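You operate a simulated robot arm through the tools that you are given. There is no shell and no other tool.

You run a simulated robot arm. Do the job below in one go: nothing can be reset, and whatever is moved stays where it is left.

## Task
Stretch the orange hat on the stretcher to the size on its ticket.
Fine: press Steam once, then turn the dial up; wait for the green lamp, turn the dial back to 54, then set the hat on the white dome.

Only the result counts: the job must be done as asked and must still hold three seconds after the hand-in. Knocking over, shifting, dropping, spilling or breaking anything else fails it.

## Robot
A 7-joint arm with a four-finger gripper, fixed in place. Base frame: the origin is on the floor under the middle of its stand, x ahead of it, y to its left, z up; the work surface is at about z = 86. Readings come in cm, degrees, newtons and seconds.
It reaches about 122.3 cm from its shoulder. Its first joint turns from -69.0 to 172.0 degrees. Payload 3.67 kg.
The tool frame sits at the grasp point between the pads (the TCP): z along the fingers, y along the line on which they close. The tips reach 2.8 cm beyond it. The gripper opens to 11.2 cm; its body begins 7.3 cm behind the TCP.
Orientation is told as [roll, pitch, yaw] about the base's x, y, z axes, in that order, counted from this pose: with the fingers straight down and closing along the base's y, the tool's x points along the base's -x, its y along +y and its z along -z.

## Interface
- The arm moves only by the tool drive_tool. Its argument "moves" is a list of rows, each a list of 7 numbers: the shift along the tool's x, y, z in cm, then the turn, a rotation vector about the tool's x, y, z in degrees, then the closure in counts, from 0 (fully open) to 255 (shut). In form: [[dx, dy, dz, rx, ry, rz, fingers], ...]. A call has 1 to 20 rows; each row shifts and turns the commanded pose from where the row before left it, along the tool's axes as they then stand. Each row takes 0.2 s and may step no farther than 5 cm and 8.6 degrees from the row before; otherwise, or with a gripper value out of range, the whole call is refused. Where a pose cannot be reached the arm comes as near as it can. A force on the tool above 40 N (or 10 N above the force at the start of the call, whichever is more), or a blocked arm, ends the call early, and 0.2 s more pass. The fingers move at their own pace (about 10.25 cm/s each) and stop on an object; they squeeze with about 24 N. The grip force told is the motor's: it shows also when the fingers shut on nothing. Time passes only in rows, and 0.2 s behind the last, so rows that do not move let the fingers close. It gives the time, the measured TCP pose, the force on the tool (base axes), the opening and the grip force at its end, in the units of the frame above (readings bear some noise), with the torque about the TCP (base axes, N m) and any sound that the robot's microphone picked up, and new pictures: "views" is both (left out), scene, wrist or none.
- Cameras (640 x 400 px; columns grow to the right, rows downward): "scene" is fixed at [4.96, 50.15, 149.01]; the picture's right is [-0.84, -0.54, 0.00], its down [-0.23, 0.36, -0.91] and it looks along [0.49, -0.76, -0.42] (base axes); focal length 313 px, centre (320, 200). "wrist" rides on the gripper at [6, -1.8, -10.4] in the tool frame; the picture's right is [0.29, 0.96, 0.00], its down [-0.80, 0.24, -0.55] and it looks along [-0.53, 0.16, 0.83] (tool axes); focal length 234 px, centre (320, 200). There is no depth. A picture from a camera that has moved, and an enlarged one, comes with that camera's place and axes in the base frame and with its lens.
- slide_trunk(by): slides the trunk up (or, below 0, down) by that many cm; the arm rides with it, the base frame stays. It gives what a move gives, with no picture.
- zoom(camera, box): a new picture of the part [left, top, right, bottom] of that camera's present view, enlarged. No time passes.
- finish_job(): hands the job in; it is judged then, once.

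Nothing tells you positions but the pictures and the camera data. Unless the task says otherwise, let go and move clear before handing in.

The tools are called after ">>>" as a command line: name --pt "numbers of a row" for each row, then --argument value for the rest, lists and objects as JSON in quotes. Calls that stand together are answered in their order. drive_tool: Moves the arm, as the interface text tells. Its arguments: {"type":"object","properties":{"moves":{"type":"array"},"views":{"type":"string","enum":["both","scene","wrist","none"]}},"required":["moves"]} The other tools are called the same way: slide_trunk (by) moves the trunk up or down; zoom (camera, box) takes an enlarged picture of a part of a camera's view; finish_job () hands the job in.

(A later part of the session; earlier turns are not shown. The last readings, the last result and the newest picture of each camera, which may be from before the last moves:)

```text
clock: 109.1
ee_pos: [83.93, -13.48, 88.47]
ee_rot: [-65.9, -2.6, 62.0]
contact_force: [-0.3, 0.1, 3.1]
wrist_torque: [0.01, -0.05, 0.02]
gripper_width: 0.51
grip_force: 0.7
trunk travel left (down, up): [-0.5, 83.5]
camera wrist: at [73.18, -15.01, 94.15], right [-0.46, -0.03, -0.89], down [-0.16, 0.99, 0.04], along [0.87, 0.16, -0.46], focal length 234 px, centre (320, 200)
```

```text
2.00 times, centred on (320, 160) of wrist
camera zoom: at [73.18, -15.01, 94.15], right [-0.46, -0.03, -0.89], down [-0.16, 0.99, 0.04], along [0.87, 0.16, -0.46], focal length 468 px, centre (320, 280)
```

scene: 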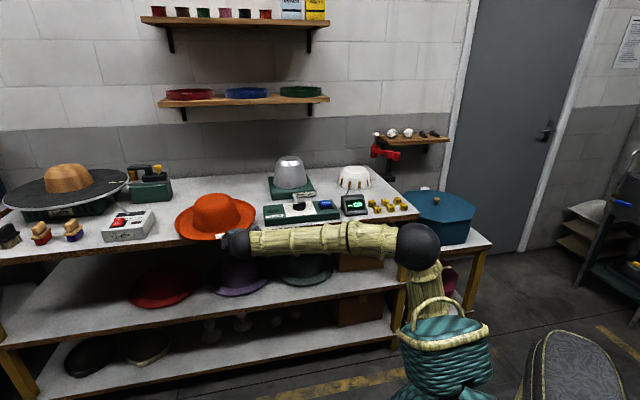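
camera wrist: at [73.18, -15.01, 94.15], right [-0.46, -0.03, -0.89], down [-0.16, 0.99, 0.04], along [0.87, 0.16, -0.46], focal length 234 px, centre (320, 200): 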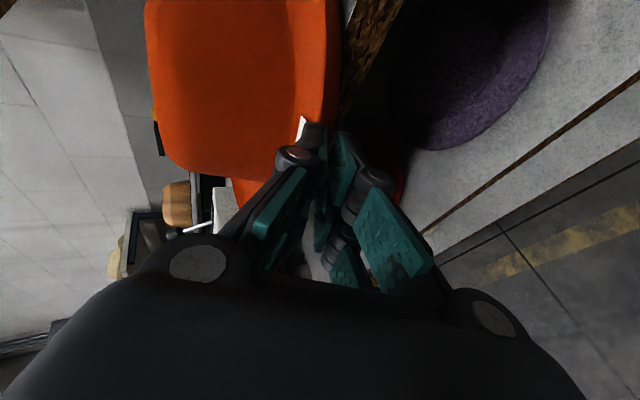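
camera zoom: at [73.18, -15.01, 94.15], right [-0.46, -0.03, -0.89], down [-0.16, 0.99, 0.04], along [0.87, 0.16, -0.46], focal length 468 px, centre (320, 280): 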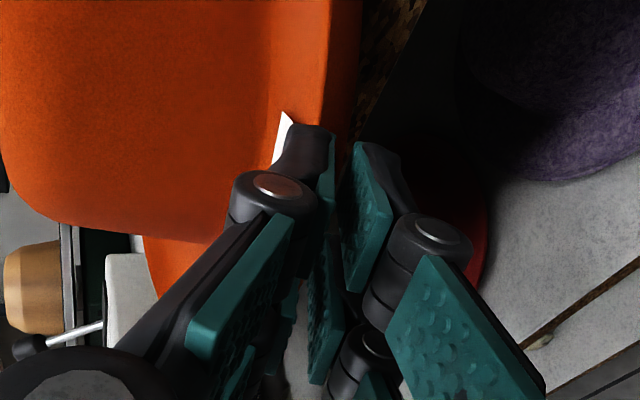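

The fingers are nearly shut on the brim edge. Closing fully and reading the width.

>>> drive_tool --pt "0 0 0 0 0 0 255" --pt "0 0 0 0 0 0 255" --views "none"

```text
clock: 109.7
ee_pos: [83.89, -13.49, 88.42]
ee_rot: [-66.0, -2.6, 61.9]
contact_force: [-1.0, 0.2, -0.1]
wrist_torque: [0.02, 0.02, 0.0]
gripper_width: 0.0
grip_force: 24.6
trunk travel left (down, up): [-0.5, 83.5]
```

The width reads zero, so the brim slipped out. Let me look at the situation.

>>> drive_tool --pt "0 0 0 0 0 0 255" --views "both"

>>> zoom --camera "wrist" --box '[260, 80, 400, 200]'

>>> zoom --camera "scene" --box '[190, 200, 260, 250]'

```text
clock: 110.1
ee_pos: [83.79, -13.62, 88.49]
ee_rot: [-65.9, -2.7, 61.9]
contact_force: [0.0, 0.0, -0.2]
wrist_torque: [0.02, -0.01, 0.0]
gripper_width: 0.0
grip_force: 24.0
trunk travel left (down, up): [-0.5, 83.5]
camera wrist: at [73.19, -15.01, 94.13], right [-0.46, -0.03, -0.89], down [-0.16, 0.99, 0.04], along [0.87, 0.16, -0.46], focal length 234 px, centre (320, 200)
```

scene: 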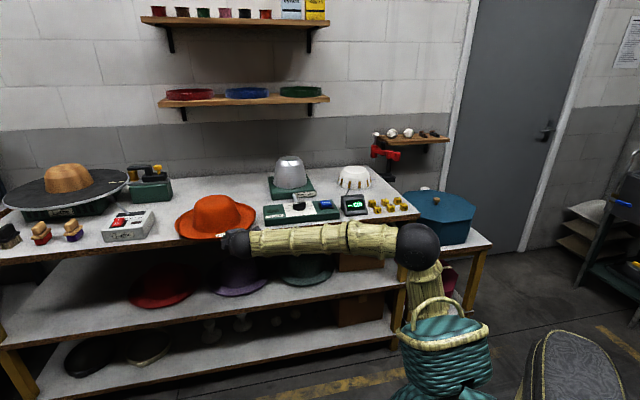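
wrist: 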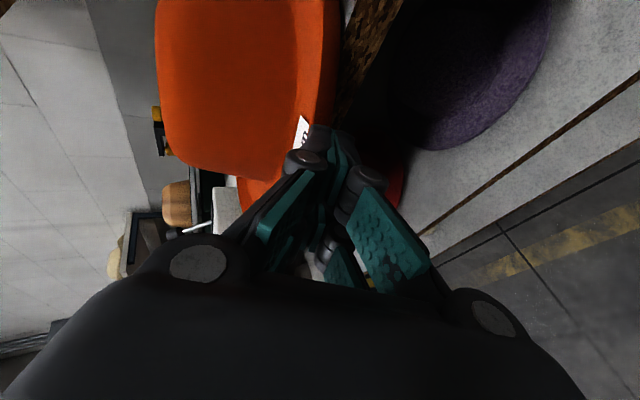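

```text
3.33 times, centred on (330, 140) of wrist
camera zoom: at [73.19, -15.01, 94.13], right [-0.46, -0.03, -0.89], down [-0.16, 0.99, 0.04], along [0.87, 0.16, -0.46], focal length 781 px, centre (287, 400)
```

zoom: 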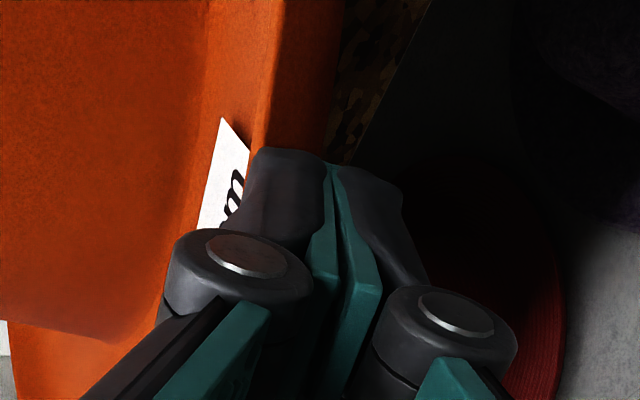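

```text
8.00 times, centred on (225, 225) of scene
camera zoom: at [4.96, 50.15, 149.01], right [-0.84, -0.54, 0.0], down [-0.23, 0.36, -0.91], along [0.49, -0.76, -0.42], focal length 2506 px, centre (1080, 0)
```

zoom: 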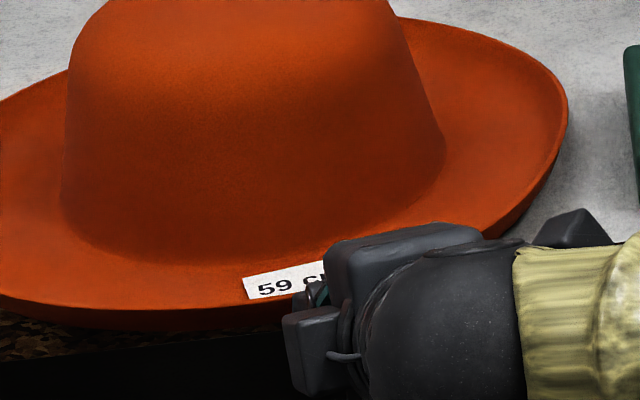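

The fingers shut in front of the rim; the brim is about 1 cm thick and lies flat there. New approach: open wider, slide the lower fingers under the overhang, scoop the front up a few centimetres, then clamp. Backing off and opening first.

>>> drive_tool --pt "0 0 -2 0 0 0 255" --pt "0 0 -2 0 0 0 200" --pt "0 0 -1.5 0 0 0 141" --pt "0 0 0 0 0 0 141" --views "both"

>>> zoom --camera "wrist" --box '[200, 20, 440, 220]'

>>> zoom --camera "scene" --box '[150, 180, 290, 260]'

```text
clock: 111.1
ee_pos: [79.43, -11.34, 90.72]
ee_rot: [-65.8, -2.6, 61.9]
contact_force: [-0.3, -0.5, 0.1]
wrist_torque: [-0.01, 0.0, 0.02]
gripper_width: 5.0
grip_force: 0.0
trunk travel left (down, up): [-0.5, 83.5]
camera wrist: at [68.75, -12.85, 96.41], right [-0.46, -0.03, -0.89], down [-0.16, 0.99, 0.04], along [0.87, 0.16, -0.46], focal length 234 px, centre (320, 200)
```

scene: 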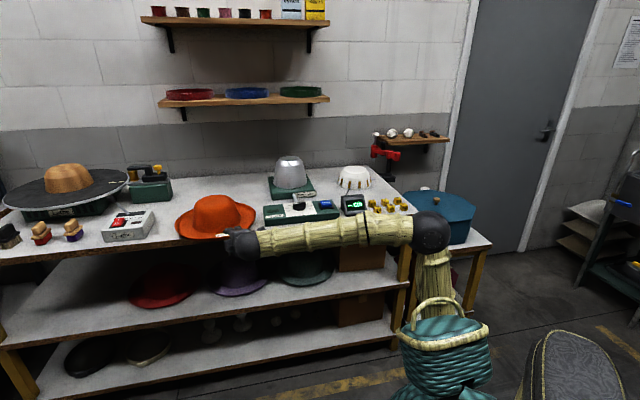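
wrist: 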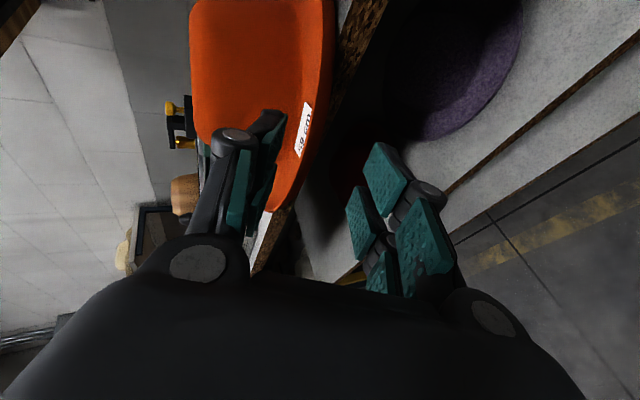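

```text
2.00 times, centred on (320, 120) of wrist
camera zoom: at [68.75, -12.85, 96.41], right [-0.46, -0.03, -0.89], down [-0.16, 0.99, 0.04], along [0.87, 0.16, -0.46], focal length 468 px, centre (320, 360)
```

zoom: 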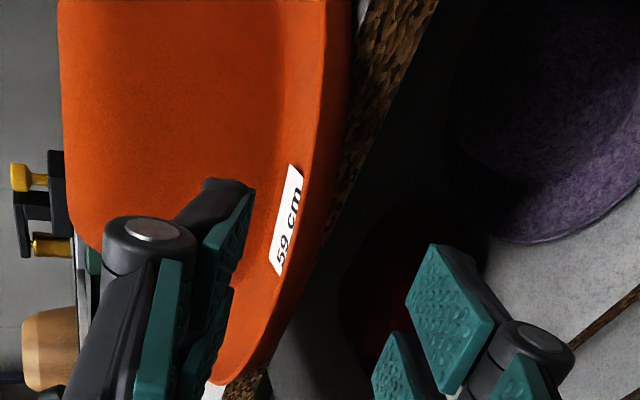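

```text
4.57 times, centred on (220, 220) of scene
camera zoom: at [4.96, 50.15, 149.01], right [-0.84, -0.54, 0.0], down [-0.23, 0.36, -0.91], along [0.49, -0.76, -0.42], focal length 1432 px, centre (777, 109)
```

zoom: 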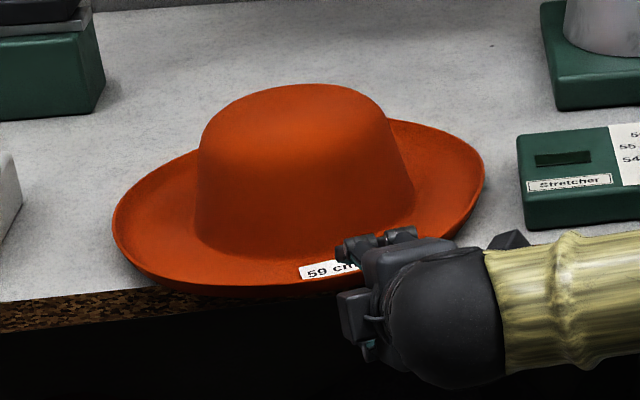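

The rim's underside sits around z 87 in front. Advancing level with the lower fingers beneath it.

>>> drive_tool --pt "-0.1 -0.444 1.464 0 0 0 141" --pt "-0.1 -0.444 1.464 0 0 0 141" --pt "-0.1 -0.444 1.464 0 0 0 141" --pt "-0.1 -0.444 1.464 0 0 0 141" --pt "-0.1 -0.444 1.464 0 0 0 141" --views "both"

>>> zoom --camera "wrist" --box '[220, 60, 460, 260]'

>>> zoom --camera "scene" --box '[150, 180, 290, 260]'

```text
clock: 112.3
ee_pos: [86.36, -14.55, 89.98]
ee_rot: [-65.9, -2.6, 61.8]
contact_force: [0.9, -0.6, -0.3]
wrist_torque: [0.03, 0.0, 0.03]
gripper_width: 5.03
grip_force: 0.1
trunk travel left (down, up): [-0.5, 83.5]
camera wrist: at [75.57, -15.98, 95.47], right [-0.46, -0.03, -0.89], down [-0.16, 0.99, 0.04], along [0.87, 0.16, -0.46], focal length 234 px, centre (320, 200)
```

scene: 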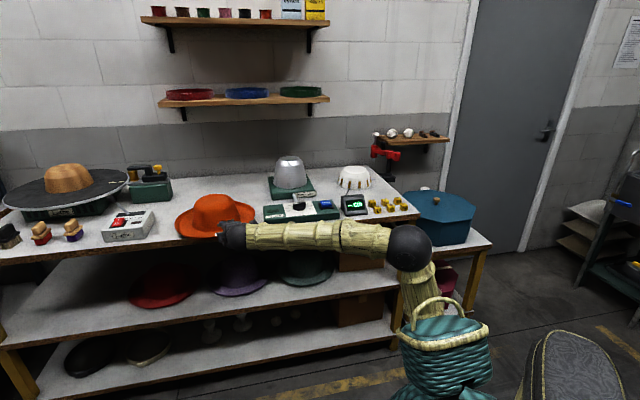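
wrist: 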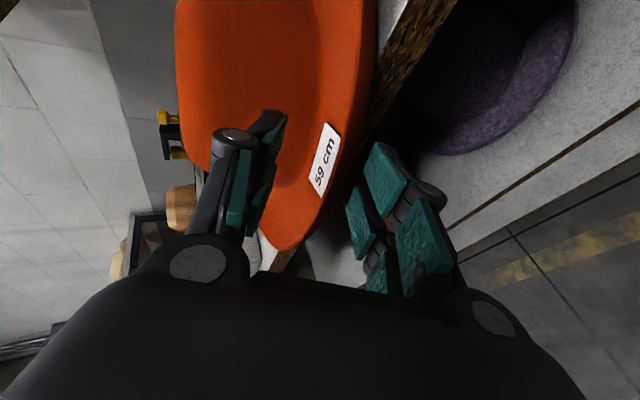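

```text
2.00 times, centred on (340, 160) of wrist
camera zoom: at [75.57, -15.98, 95.47], right [-0.46, -0.03, -0.89], down [-0.16, 0.99, 0.04], along [0.87, 0.16, -0.46], focal length 468 px, centre (280, 280)
```

zoom: 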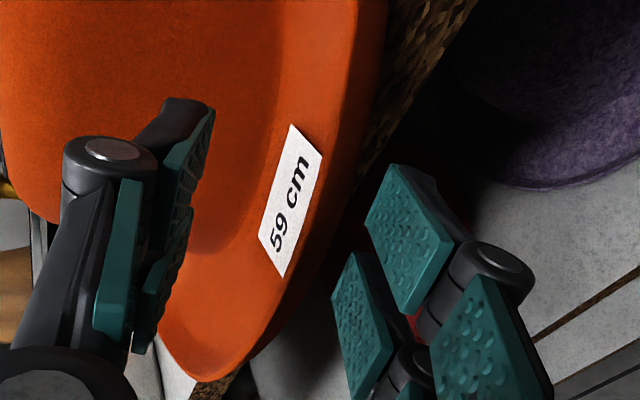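

```text
4.57 times, centred on (220, 220) of scene
camera zoom: at [4.96, 50.15, 149.01], right [-0.84, -0.54, 0.0], down [-0.23, 0.36, -0.91], along [0.49, -0.76, -0.42], focal length 1432 px, centre (777, 109)
```

zoom: 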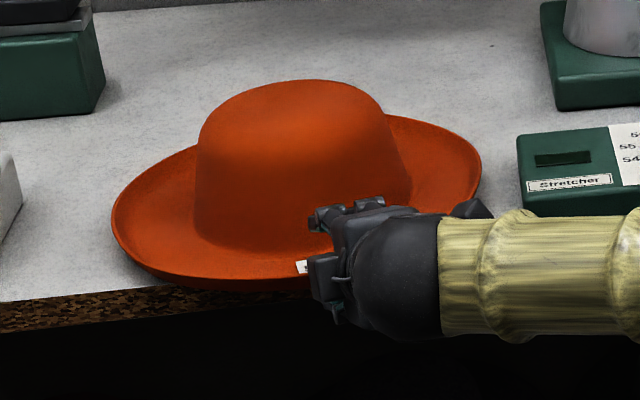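

The lower fingertips are still right at the rim, with the bench edge close behind. I'll press the upper pads onto the brim and pull the hat outward a bit more.

>>> drive_tool --pt "0 0.73 0.325 0 0 0 141" --pt "0 0.73 0.325 0 0 0 141" --pt "0 0.46 0.2 0 0 0 141" --views "none"

>>> drive_tool --pt "0 0.27 0.12 0 0 0 141" --pt "0 0.27 0.12 0 0 0 141" --views "none"

```text
clock: 113.1
ee_pos: [86.28, -14.35, 87.69]
ee_rot: [-65.9, -2.6, 62.0]
contact_force: [-0.1, -0.7, 0.0]
wrist_torque: [0.0, 0.01, -0.02]
gripper_width: 5.02
grip_force: 0.0
trunk travel left (down, up): [-0.5, 83.5]
```

```text
clock: 113.7
ee_pos: [86.25, -14.41, 87.25]
ee_rot: [-65.9, -2.6, 61.9]
contact_force: [0.1, -0.2, 0.9]
wrist_torque: [-0.02, -0.01, 0.0]
gripper_width: 5.05
grip_force: 0.4
trunk travel left (down, up): [-0.5, 83.5]
```

Contact on the brim top begins at z 87.25. Pressing slightly more and pulling 2.5 cm outward.

>>> drive_tool --pt "0 0.27 0.12 0 0 0 141" --pt "-0.268 0.36 -0.663 0 0 0 141" --pt "-0.268 0.36 -0.663 0 0 0 141" --pt "-0.268 0.34 -0.673 0 0 0 141" --views "both"

>>> zoom --camera "wrist" --box '[220, 60, 460, 260]'

>>> zoom --camera "scene" --box '[150, 180, 290, 260]'

```text
clock: 114.7
ee_pos: [84.84, -12.43, 86.65]
ee_rot: [-65.9, -2.7, 62.0]
contact_force: [1.3, -0.3, 2.2]
wrist_torque: [-0.12, -0.02, 0.01]
gripper_width: 5.13
grip_force: 0.3
trunk travel left (down, up): [-0.5, 83.5]
camera wrist: at [74.05, -14.0, 92.42], right [-0.46, -0.03, -0.89], down [-0.16, 0.99, 0.04], along [0.87, 0.16, -0.46], focal length 234 px, centre (320, 200)
```

scene: 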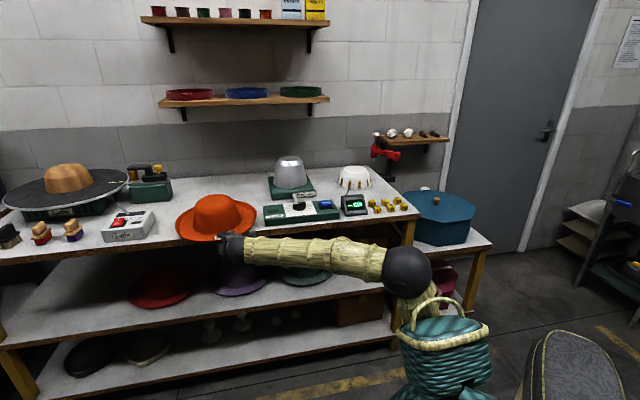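
wrist: 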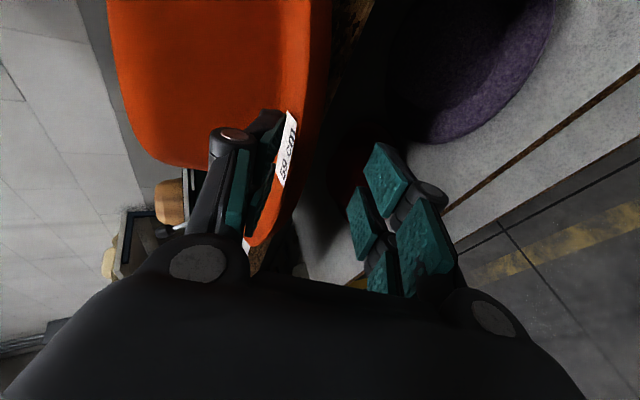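

```text
2.00 times, centred on (340, 160) of wrist
camera zoom: at [74.05, -14.0, 92.42], right [-0.46, -0.03, -0.89], down [-0.16, 0.99, 0.04], along [0.87, 0.16, -0.46], focal length 468 px, centre (280, 280)
```

zoom: 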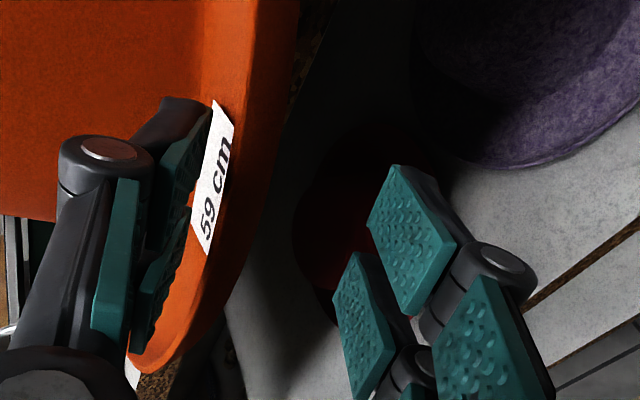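

```text
4.57 times, centred on (220, 220) of scene
camera zoom: at [4.96, 50.15, 149.01], right [-0.84, -0.54, 0.0], down [-0.23, 0.36, -0.91], along [0.49, -0.76, -0.42], focal length 1432 px, centre (777, 109)
```

zoom: 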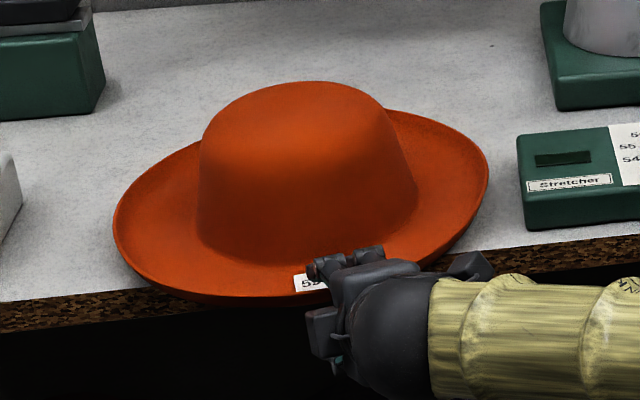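

Pressing here only tips the light hat. I'll instead pinch further left, where the rim is higher and overhangs the most. Raising off and moving to a standoff there.

>>> drive_tool --pt "0 -0.7 -0.3 0 0 0 141" --pt "0 -0.9 -0.4 0 0 0 141" --pt "0 -0.9 -0.5 0 0 0 141" --pt "-2.73 0.51 -0.83 0 0 0 141" --pt "-2.73 0.51 -0.83 0 0 0 141" --views "both"

>>> zoom --camera "wrist" --box '[220, 40, 460, 240]'

>>> zoom --camera "scene" --box '[150, 180, 290, 260]'

```text
clock: 115.9
ee_pos: [85.47, -6.77, 89.35]
ee_rot: [-65.8, -2.6, 61.9]
contact_force: [1.0, -0.8, -0.3]
wrist_torque: [0.01, 0.01, 0.09]
gripper_width: 5.01
grip_force: 0.0
trunk travel left (down, up): [-0.5, 83.5]
camera wrist: at [74.75, -8.28, 94.88], right [-0.46, -0.03, -0.89], down [-0.16, 0.99, 0.04], along [0.87, 0.16, -0.46], focal length 234 px, centre (320, 200)
```

scene: 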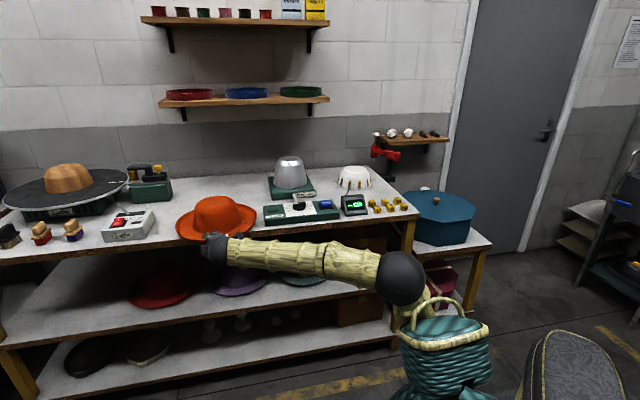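
wrist: 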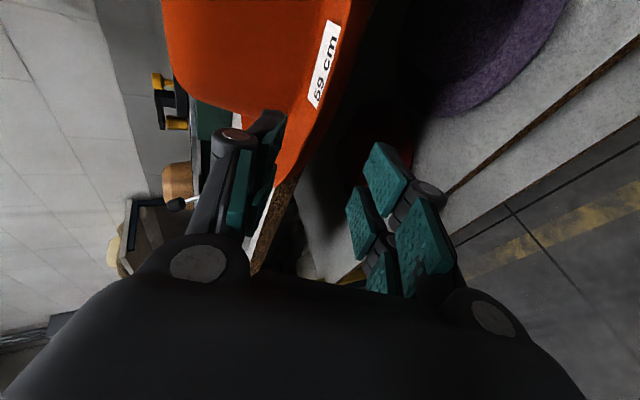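

```text
2.00 times, centred on (340, 140) of wrist
camera zoom: at [74.75, -8.28, 94.88], right [-0.46, -0.03, -0.89], down [-0.16, 0.99, 0.04], along [0.87, 0.16, -0.46], focal length 468 px, centre (280, 320)
```

zoom: 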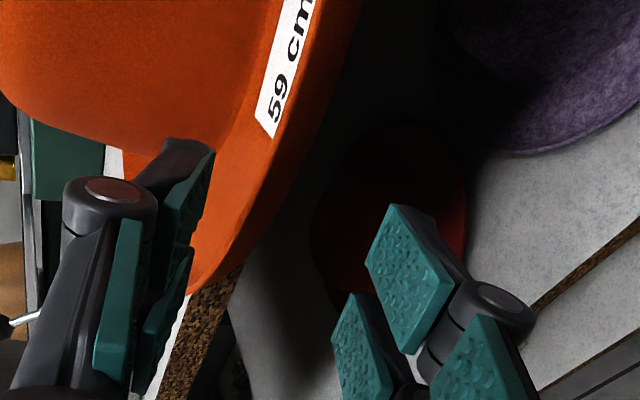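

```text
4.57 times, centred on (220, 220) of scene
camera zoom: at [4.96, 50.15, 149.01], right [-0.84, -0.54, 0.0], down [-0.23, 0.36, -0.91], along [0.49, -0.76, -0.42], focal length 1432 px, centre (777, 109)
```

zoom: 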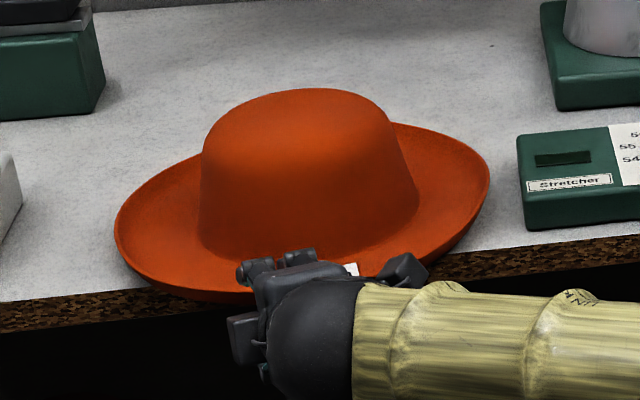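

The rim slants across ahead of the fingers, about halfway between them. Advancing in two steps.

>>> drive_tool --pt "-0.08 -0.69 1.6 0 0 0 141" --pt "-0.08 -0.69 1.6 0 0 0 141" --views "wrist"

>>> zoom --camera "wrist" --box '[220, 60, 460, 260]'

>>> zoom --camera "scene" --box '[150, 180, 290, 260]'

```text
clock: 116.5
ee_pos: [88.61, -8.49, 89.36]
ee_rot: [-65.8, -3.0, 61.8]
contact_force: [0.5, 1.0, 0.8]
wrist_torque: [0.02, -0.01, 0.0]
gripper_width: 5.02
grip_force: 0.0
trunk travel left (down, up): [-0.5, 83.5]
camera wrist: at [77.88, -9.98, 95.06], right [-0.46, -0.03, -0.89], down [-0.16, 0.99, 0.05], along [0.87, 0.16, -0.46], focal length 234 px, centre (320, 200)
```

wrist: 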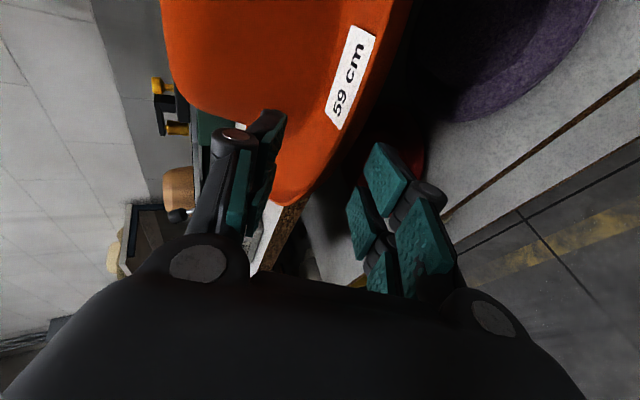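

```text
2.00 times, centred on (340, 160) of wrist
camera zoom: at [77.88, -9.98, 95.06], right [-0.46, -0.03, -0.89], down [-0.16, 0.99, 0.05], along [0.87, 0.16, -0.46], focal length 468 px, centre (280, 280)
```

zoom: 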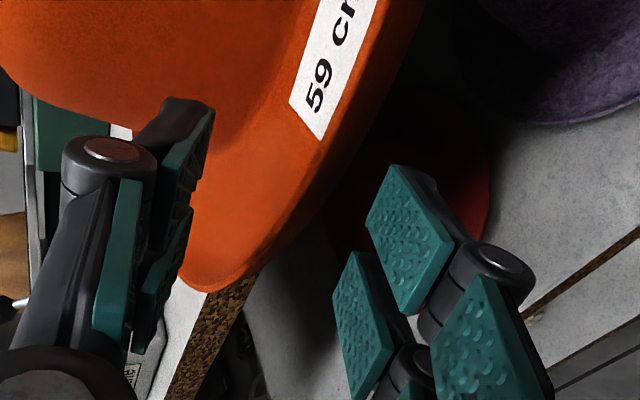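

```text
4.57 times, centred on (220, 220) of scene
camera zoom: at [4.96, 50.15, 149.01], right [-0.84, -0.54, 0.0], down [-0.23, 0.36, -0.91], along [0.49, -0.76, -0.42], focal length 1432 px, centre (777, 109)
```

zoom: 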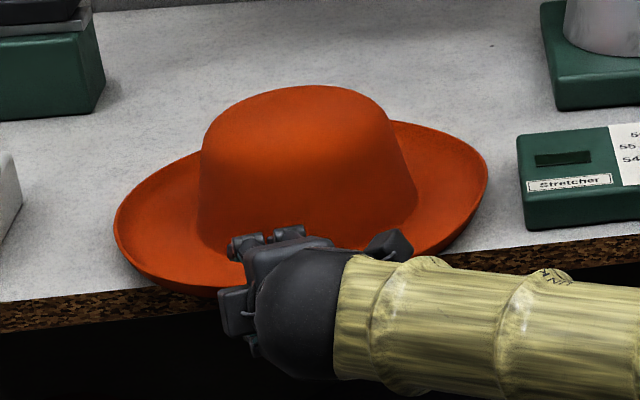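

Almost there: the right lower fingertip is just under the rim. One more step of about 1.7 cm.

>>> drive_tool --pt "-0.08 -0.35 0.85 0 0 0 141" --pt "-0.08 -0.35 0.85 0 0 0 141" --views "wrist"

>>> zoom --camera "wrist" --box '[220, 60, 460, 260]'

>>> zoom --camera "scene" --box '[150, 180, 290, 260]'

```text
clock: 117.1
ee_pos: [90.39, -9.51, 89.59]
ee_rot: [-65.6, -3.0, 61.9]
contact_force: [0.1, -0.1, -0.1]
wrist_torque: [-0.01, -0.03, 0.01]
gripper_width: 5.03
grip_force: 0.3
trunk travel left (down, up): [-0.5, 83.5]
camera wrist: at [79.66, -11.0, 95.11], right [-0.46, -0.03, -0.89], down [-0.16, 0.99, 0.05], along [0.87, 0.16, -0.46], focal length 234 px, centre (320, 200)
```

wrist: 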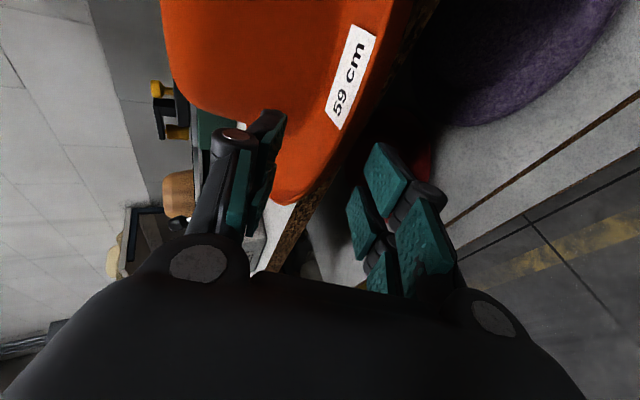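

```text
2.00 times, centred on (340, 160) of wrist
camera zoom: at [79.66, -11.0, 95.11], right [-0.46, -0.03, -0.89], down [-0.16, 0.99, 0.05], along [0.87, 0.16, -0.46], focal length 468 px, centre (280, 280)
```

zoom: 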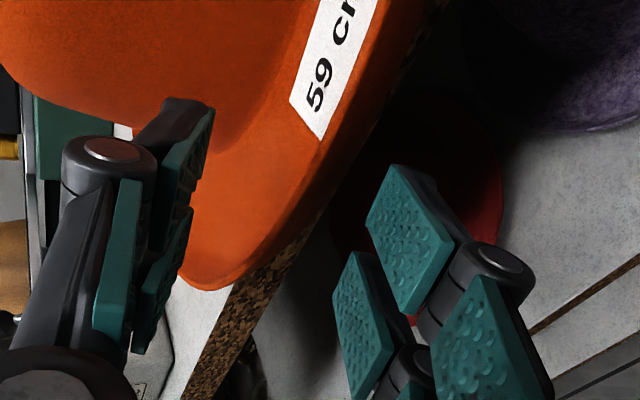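

```text
4.57 times, centred on (220, 220) of scene
camera zoom: at [4.96, 50.15, 149.01], right [-0.84, -0.54, 0.0], down [-0.23, 0.36, -0.91], along [0.49, -0.76, -0.42], focal length 1432 px, centre (777, 109)
```

zoom: 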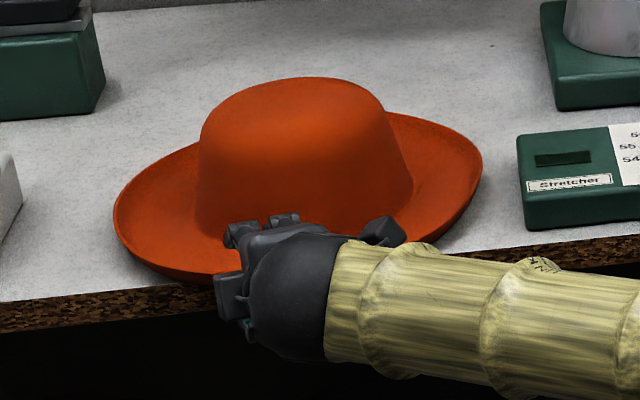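

The hat is now just being nudged along by the upper fingertips, which suggests the brim is well inside the hand. I'll close gradually and watch the width.

>>> drive_tool --pt "0 0 0 0 0 0 160" --pt "0 0 0 0 0 0 180" --pt "0 0 0 0 0 0 200" --pt "0 0 0 0 0 0 215" --views "both"

>>> zoom --camera "wrist" --box '[220, 60, 460, 260]'

>>> zoom --camera "scene" --box '[150, 180, 290, 260]'

```text
clock: 118.1
ee_pos: [90.47, -9.67, 89.27]
ee_rot: [-65.6, -2.9, 61.7]
contact_force: [0.0, 0.2, -0.2]
wrist_torque: [0.06, -0.11, 0.09]
gripper_width: 2.83
grip_force: 23.8
trunk travel left (down, up): [-0.5, 83.5]
camera wrist: at [79.75, -11.09, 94.98], right [-0.46, -0.03, -0.89], down [-0.15, 0.99, 0.05], along [0.87, 0.16, -0.46], focal length 234 px, centre (320, 200)
```

scene: 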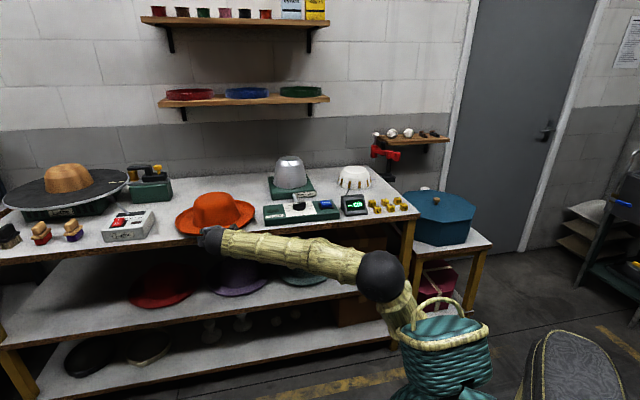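
wrist: 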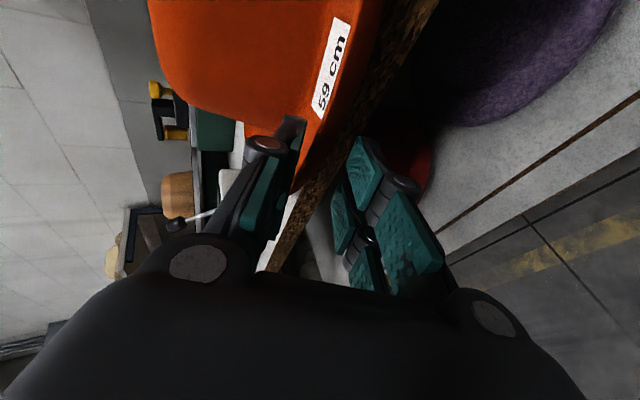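

```text
2.00 times, centred on (340, 160) of wrist
camera zoom: at [79.75, -11.09, 94.98], right [-0.46, -0.03, -0.89], down [-0.15, 0.99, 0.05], along [0.87, 0.16, -0.46], focal length 468 px, centre (280, 280)
```

zoom: 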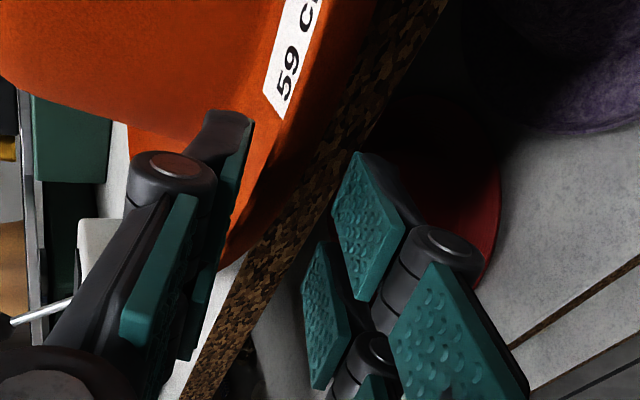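

```text
4.57 times, centred on (220, 220) of scene
camera zoom: at [4.96, 50.15, 149.01], right [-0.84, -0.54, 0.0], down [-0.23, 0.36, -0.91], along [0.49, -0.76, -0.42], focal length 1432 px, centre (777, 109)
```

zoom: 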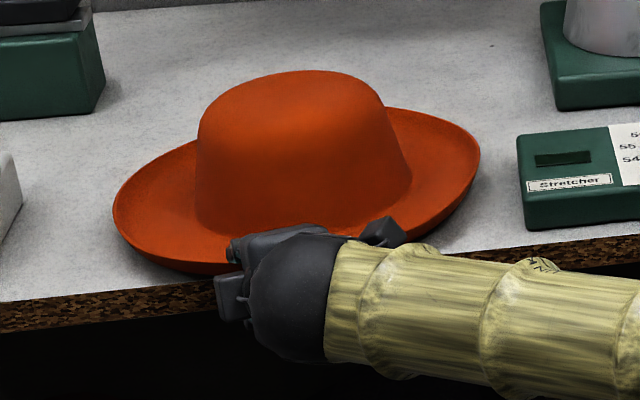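

The fingers have stopped at 2.8 cm with full grip force, so they do have the brim, somewhat slantwise. I'll keep squeezing and lift a little to see if the hat comes along.

>>> drive_tool --pt "0 0 0 0 0 0 255" --pt "0 -0.46 -0.2 0 0 0 255" --pt "0 -0.46 -0.2 0 0 0 255" --pt "0 -0.46 -0.2 0 0 0 255" --pt "0 -0.46 -0.2 0 0 0 255" --views "both"

>>> zoom --camera "wrist" --box '[220, 60, 460, 260]'

>>> zoom --camera "scene" --box '[150, 180, 290, 260]'

```text
clock: 119.3
ee_pos: [90.28, -9.87, 91.6]
ee_rot: [-65.5, -3.3, 61.7]
contact_force: [-0.2, 0.3, -2.1]
wrist_torque: [0.18, 0.19, -0.01]
gripper_width: 2.83
grip_force: 23.7
trunk travel left (down, up): [-0.5, 83.5]
camera wrist: at [79.62, -11.35, 97.18], right [-0.46, -0.02, -0.89], down [-0.15, 0.99, 0.06], along [0.87, 0.16, -0.46], focal length 234 px, centre (320, 200)
```

scene: 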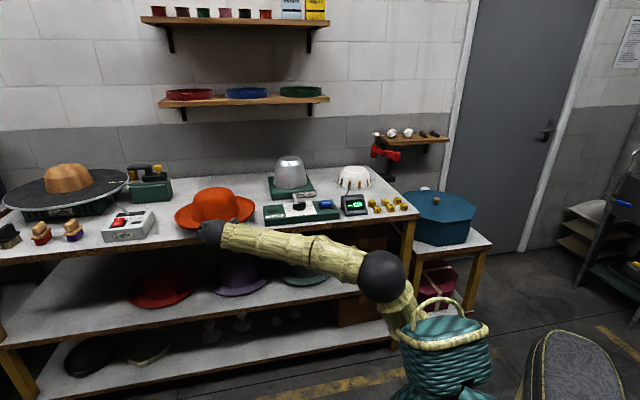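
wrist: 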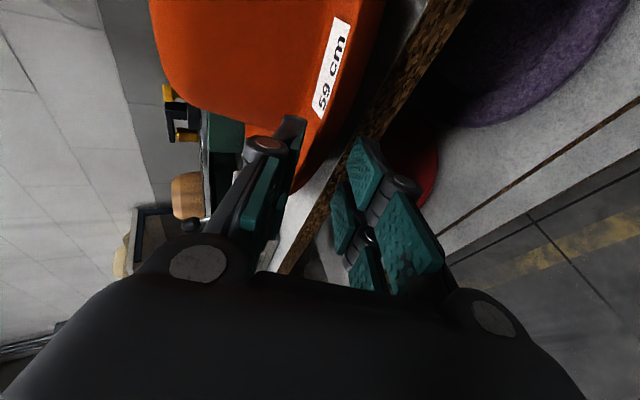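

```text
2.00 times, centred on (340, 160) of wrist
camera zoom: at [79.62, -11.35, 97.18], right [-0.46, -0.02, -0.89], down [-0.15, 0.99, 0.06], along [0.87, 0.16, -0.46], focal length 468 px, centre (280, 280)
```

zoom: 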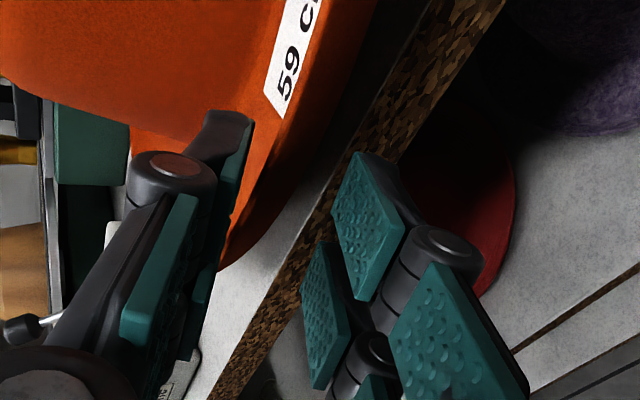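

```text
4.57 times, centred on (220, 220) of scene
camera zoom: at [4.96, 50.15, 149.01], right [-0.84, -0.54, 0.0], down [-0.23, 0.36, -0.91], along [0.49, -0.76, -0.42], focal length 1432 px, centre (777, 109)
```

zoom: 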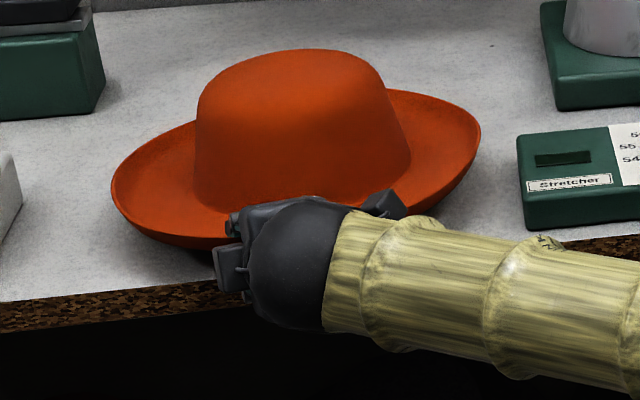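

Excellent — the hat lifts with the hand, level and held (about 2 N). I'll raise it slowly to clear the stretcher dome.

>>> drive_tool --pt "-0.06 -1.09 -0.49 0 0 0 255" --pt "-0.06 -1.09 -0.49 0 0 0 255" --pt "-0.06 -1.09 -0.49 0 0 0 255" --pt "-0.06 -1.09 -0.49 0 0 0 255" --pt "-0.06 -1.09 -0.49 0 0 0 255" --pt "-0.06 -1.09 -0.49 0 0 0 255" --views "both"

>>> zoom --camera "scene" --box '[150, 150, 290, 250]'

```text
clock: 120.7
ee_pos: [90.36, -9.03, 98.39]
ee_rot: [-65.8, -2.4, 61.9]
contact_force: [0.0, 0.0, -0.4]
wrist_torque: [0.21, 0.16, 0.01]
gripper_width: 2.84
grip_force: 23.9
trunk travel left (down, up): [-0.5, 83.5]
camera wrist: at [79.68, -10.51, 104.05], right [-0.46, -0.03, -0.89], down [-0.16, 0.99, 0.04], along [0.87, 0.16, -0.46], focal length 234 px, centre (320, 200)
```

scene: 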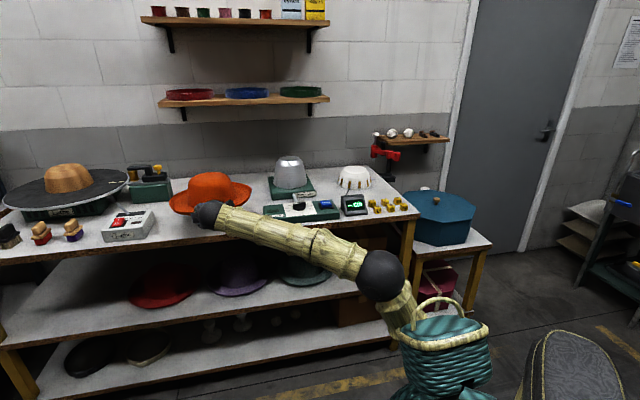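
wrist: 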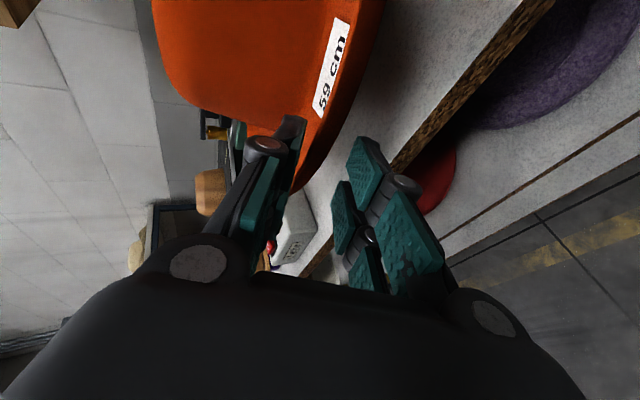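

```text
4.00 times, centred on (220, 200) of scene
camera zoom: at [4.96, 50.15, 149.01], right [-0.84, -0.54, 0.0], down [-0.23, 0.36, -0.91], along [0.49, -0.76, -0.42], focal length 1253 px, centre (720, 200)
```

zoom: 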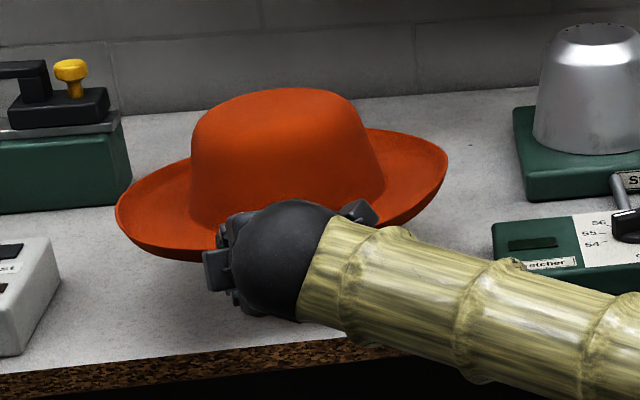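

The hat hangs level and steady. Raising another 10 cm.

>>> drive_tool --pt "-0.06 -1.09 -0.49 0 0 0 255" --pt "-0.06 -1.09 -0.49 0 0 0 255" --pt "-0.06 -1.09 -0.49 0 0 0 255" --pt "-0.06 -1.09 -0.49 0 0 0 255" --pt "-0.06 -1.09 -0.49 0 0 0 255" --pt "-0.06 -1.09 -0.49 0 0 0 255" --pt "-0.06 -1.09 -0.49 0 0 0 255" --pt "-0.06 -1.09 -0.49 0 0 0 255" --pt "-0.06 -1.09 -0.49 0 0 0 255" --views "both"

```text
clock: 122.7
ee_pos: [90.52, -8.96, 109.21]
ee_rot: [-65.8, -2.6, 61.9]
contact_force: [1.3, -1.0, -1.9]
wrist_torque: [0.18, 0.19, -0.01]
gripper_width: 2.86
grip_force: 24.2
trunk travel left (down, up): [-0.5, 83.5]
camera wrist: at [79.75, -10.38, 114.9], right [-0.46, -0.03, -0.89], down [-0.16, 0.99, 0.04], along [0.87, 0.16, -0.46], focal length 234 px, centre (320, 200)
```

scene: 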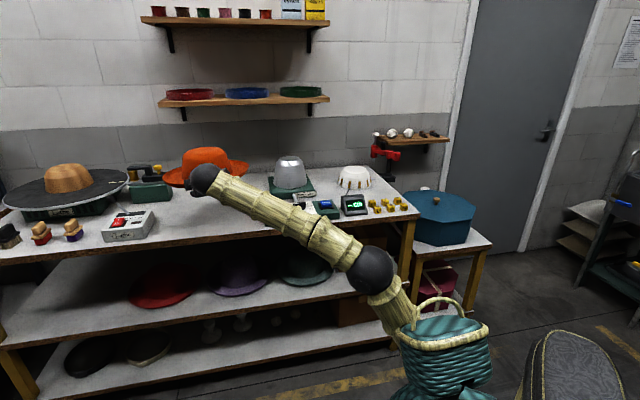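
wrist: 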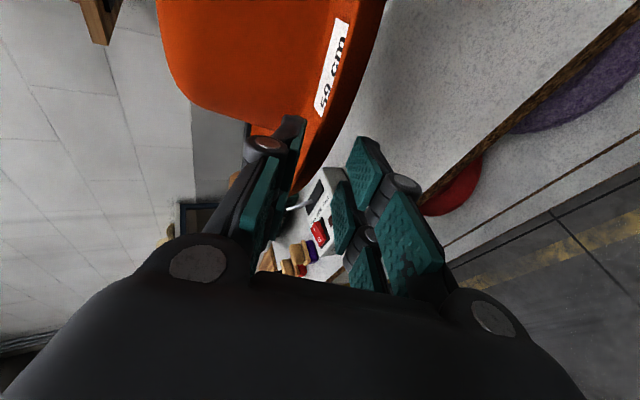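

Now carrying it sideways toward the stretcher at moderate speed, orientation unchanged.

>>> drive_tool --pt "1.0 -0.2 0.33 0 0 0 255" --pt "1.6 -0.3 0.5 0 0 0 255" --pt "2.07 -0.41 0.675 0 0 0 255" --pt "2.07 -0.41 0.675 0 0 0 255" --pt "2.07 -0.41 0.675 0 0 0 255" --pt "2.07 -0.41 0.675 0 0 0 255" --pt "2.07 -0.41 0.675 0 0 0 255" --pt "2.07 -0.41 0.675 0 0 0 255" --pt "2.07 -0.41 0.675 0 0 0 255" --pt "1.6 -0.3 0.5 0 0 0 255" --pt "1.0 -0.2 0.33 0 0 0 255" --views "both"

```text
clock: 125.1
ee_pos: [87.65, -29.91, 109.39]
ee_rot: [-65.9, -2.6, 62.0]
contact_force: [-0.2, 0.2, -1.0]
wrist_torque: [0.15, 0.17, 0.03]
gripper_width: 2.86
grip_force: 23.7
trunk travel left (down, up): [-0.5, 83.5]
camera wrist: at [76.99, -31.34, 114.95], right [-0.46, -0.03, -0.89], down [-0.16, 0.99, 0.04], along [0.87, 0.16, -0.46], focal length 234 px, centre (320, 200)
```

scene: 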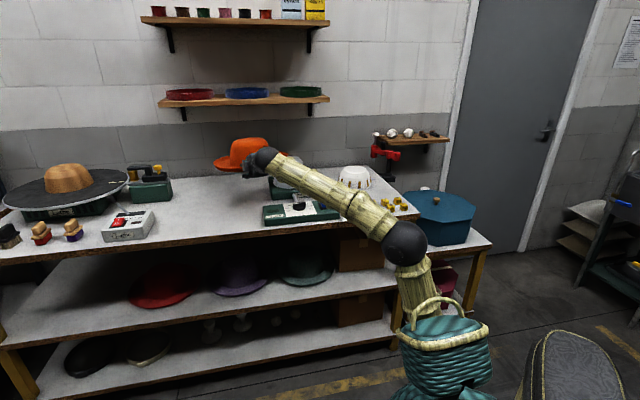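
wrist: 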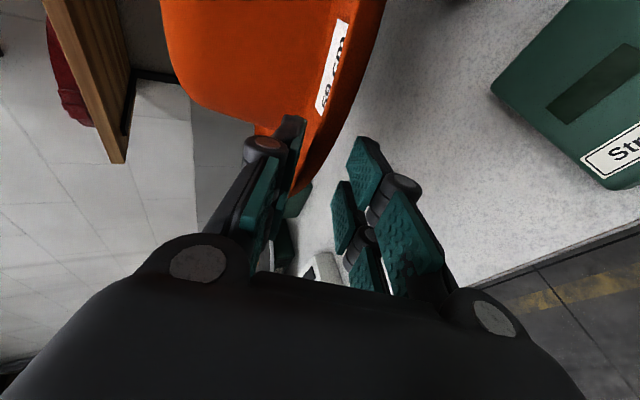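

Carrying on over the stretcher.

>>> drive_tool --pt "1.0 -0.2 0.33 0 0 0 255" --pt "1.6 -0.32 0.54 0 0 0 255" --pt "2.07 -0.41 0.69 0 0 0 255" --pt "2.07 -0.41 0.69 0 0 0 255" --pt "2.07 -0.41 0.69 0 0 0 255" --pt "2.07 -0.41 0.69 0 0 0 255" --pt "2.07 -0.41 0.69 0 0 0 255" --pt "2.07 -0.41 0.69 0 0 0 255" --pt "2.07 -0.41 0.69 0 0 0 255" --pt "2.07 -0.41 0.69 0 0 0 255" --pt "1.6 -0.32 0.54 0 0 0 255" --pt "1.0 -0.2 0.33 0 0 0 255" --views "both"

>>> zoom --camera "scene" --box '[220, 110, 380, 230]'

>>> zoom --camera "wrist" --box '[140, 0, 640, 312]'

```text
clock: 127.7
ee_pos: [84.72, -53.25, 109.22]
ee_rot: [-65.8, -2.6, 61.8]
contact_force: [-0.4, 0.9, -2.1]
wrist_torque: [0.17, 0.17, -0.04]
gripper_width: 2.86
grip_force: 23.7
trunk travel left (down, up): [-0.5, 83.5]
camera wrist: at [74.14, -54.71, 114.83], right [-0.46, -0.03, -0.89], down [-0.16, 0.99, 0.04], along [0.87, 0.16, -0.46], focal length 234 px, centre (320, 200)
```

scene: 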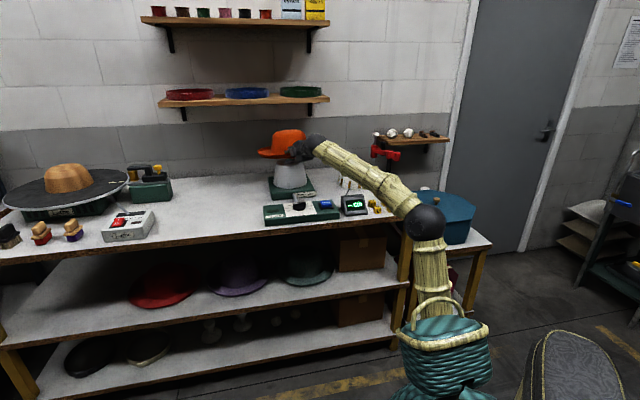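
wrist: 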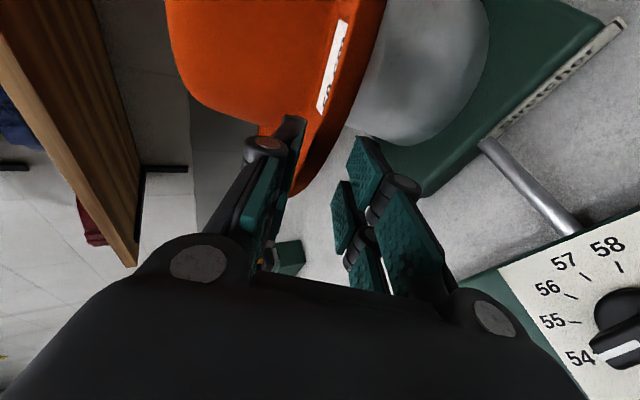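

```text
3.33 times, centred on (300, 170) of scene
camera zoom: at [4.96, 50.15, 149.01], right [-0.84, -0.54, 0.0], down [-0.23, 0.36, -0.91], along [0.49, -0.76, -0.42], focal length 1044 px, centre (387, 300)
```

zoom: 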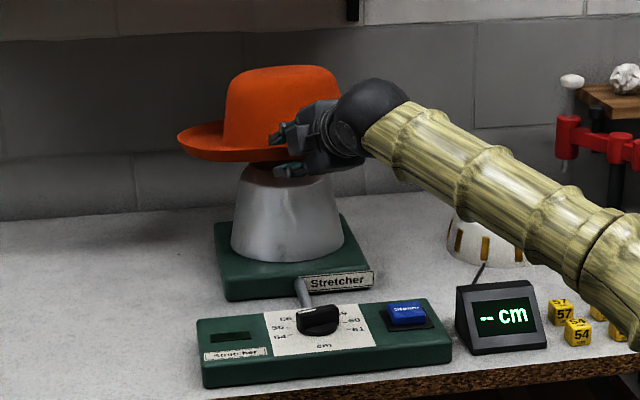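

```text
1.28 times, centred on (390, 156) of wrist
camera zoom: at [74.14, -54.71, 114.83], right [-0.46, -0.03, -0.89], down [-0.16, 0.99, 0.04], along [0.87, 0.16, -0.46], focal length 300 px, centre (230, 256)
```

zoom: 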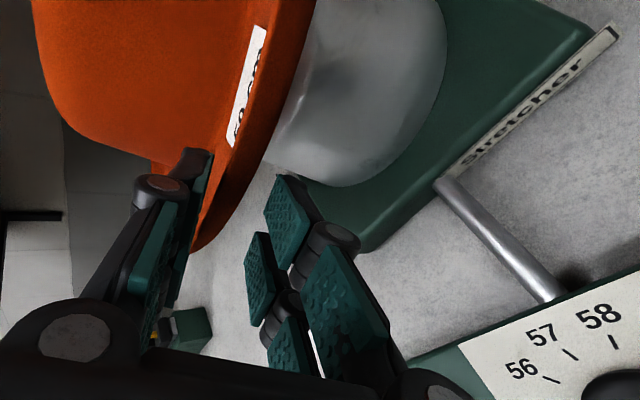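

The hat hangs centred over the stretcher dome (both near 97, -67). Lowering slowly over it.

>>> drive_tool --pt "0.05 0.91 0.41 0 0 0 255" --pt "0.05 0.91 0.41 0 0 0 255" --pt "0.05 0.91 0.41 0 0 0 255" --pt "0.05 0.91 0.41 0 0 0 255" --pt "0.05 0.91 0.41 0 0 0 255" --pt "0.05 0.91 0.41 0 0 0 255" --views "both"

>>> zoom --camera "scene" --box '[220, 110, 380, 230]'

```text
clock: 129.1
ee_pos: [84.72, -53.16, 103.2]
ee_rot: [-65.9, -2.6, 62.0]
contact_force: [-0.4, 0.4, -1.7]
wrist_torque: [0.22, 0.14, 0.02]
gripper_width: 2.86
grip_force: 23.7
trunk travel left (down, up): [-0.5, 83.5]
camera wrist: at [74.06, -54.62, 108.83], right [-0.46, -0.03, -0.89], down [-0.16, 0.99, 0.04], along [0.87, 0.16, -0.46], focal length 234 px, centre (320, 200)
```

scene: 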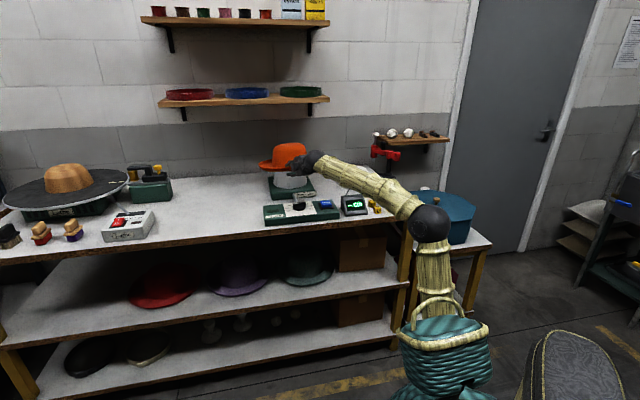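
wrist: 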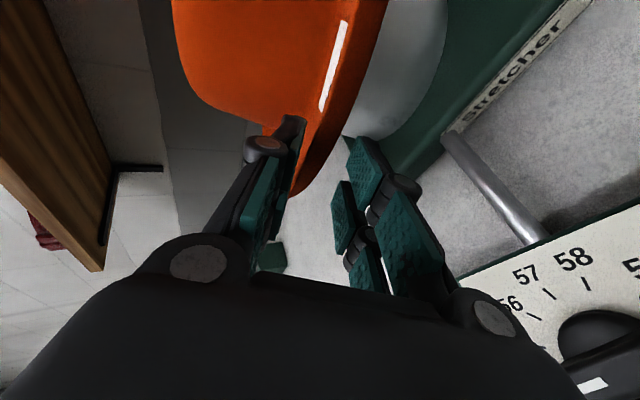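

```text
3.33 times, centred on (300, 170) of scene
camera zoom: at [4.96, 50.15, 149.01], right [-0.84, -0.54, 0.0], down [-0.23, 0.36, -0.91], along [0.49, -0.76, -0.42], focal length 1044 px, centre (387, 300)
```

zoom: 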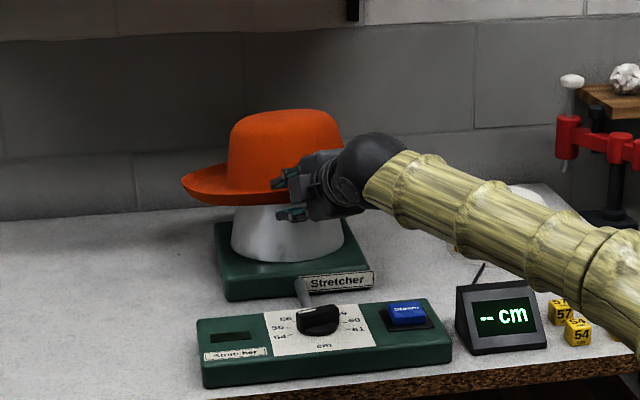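

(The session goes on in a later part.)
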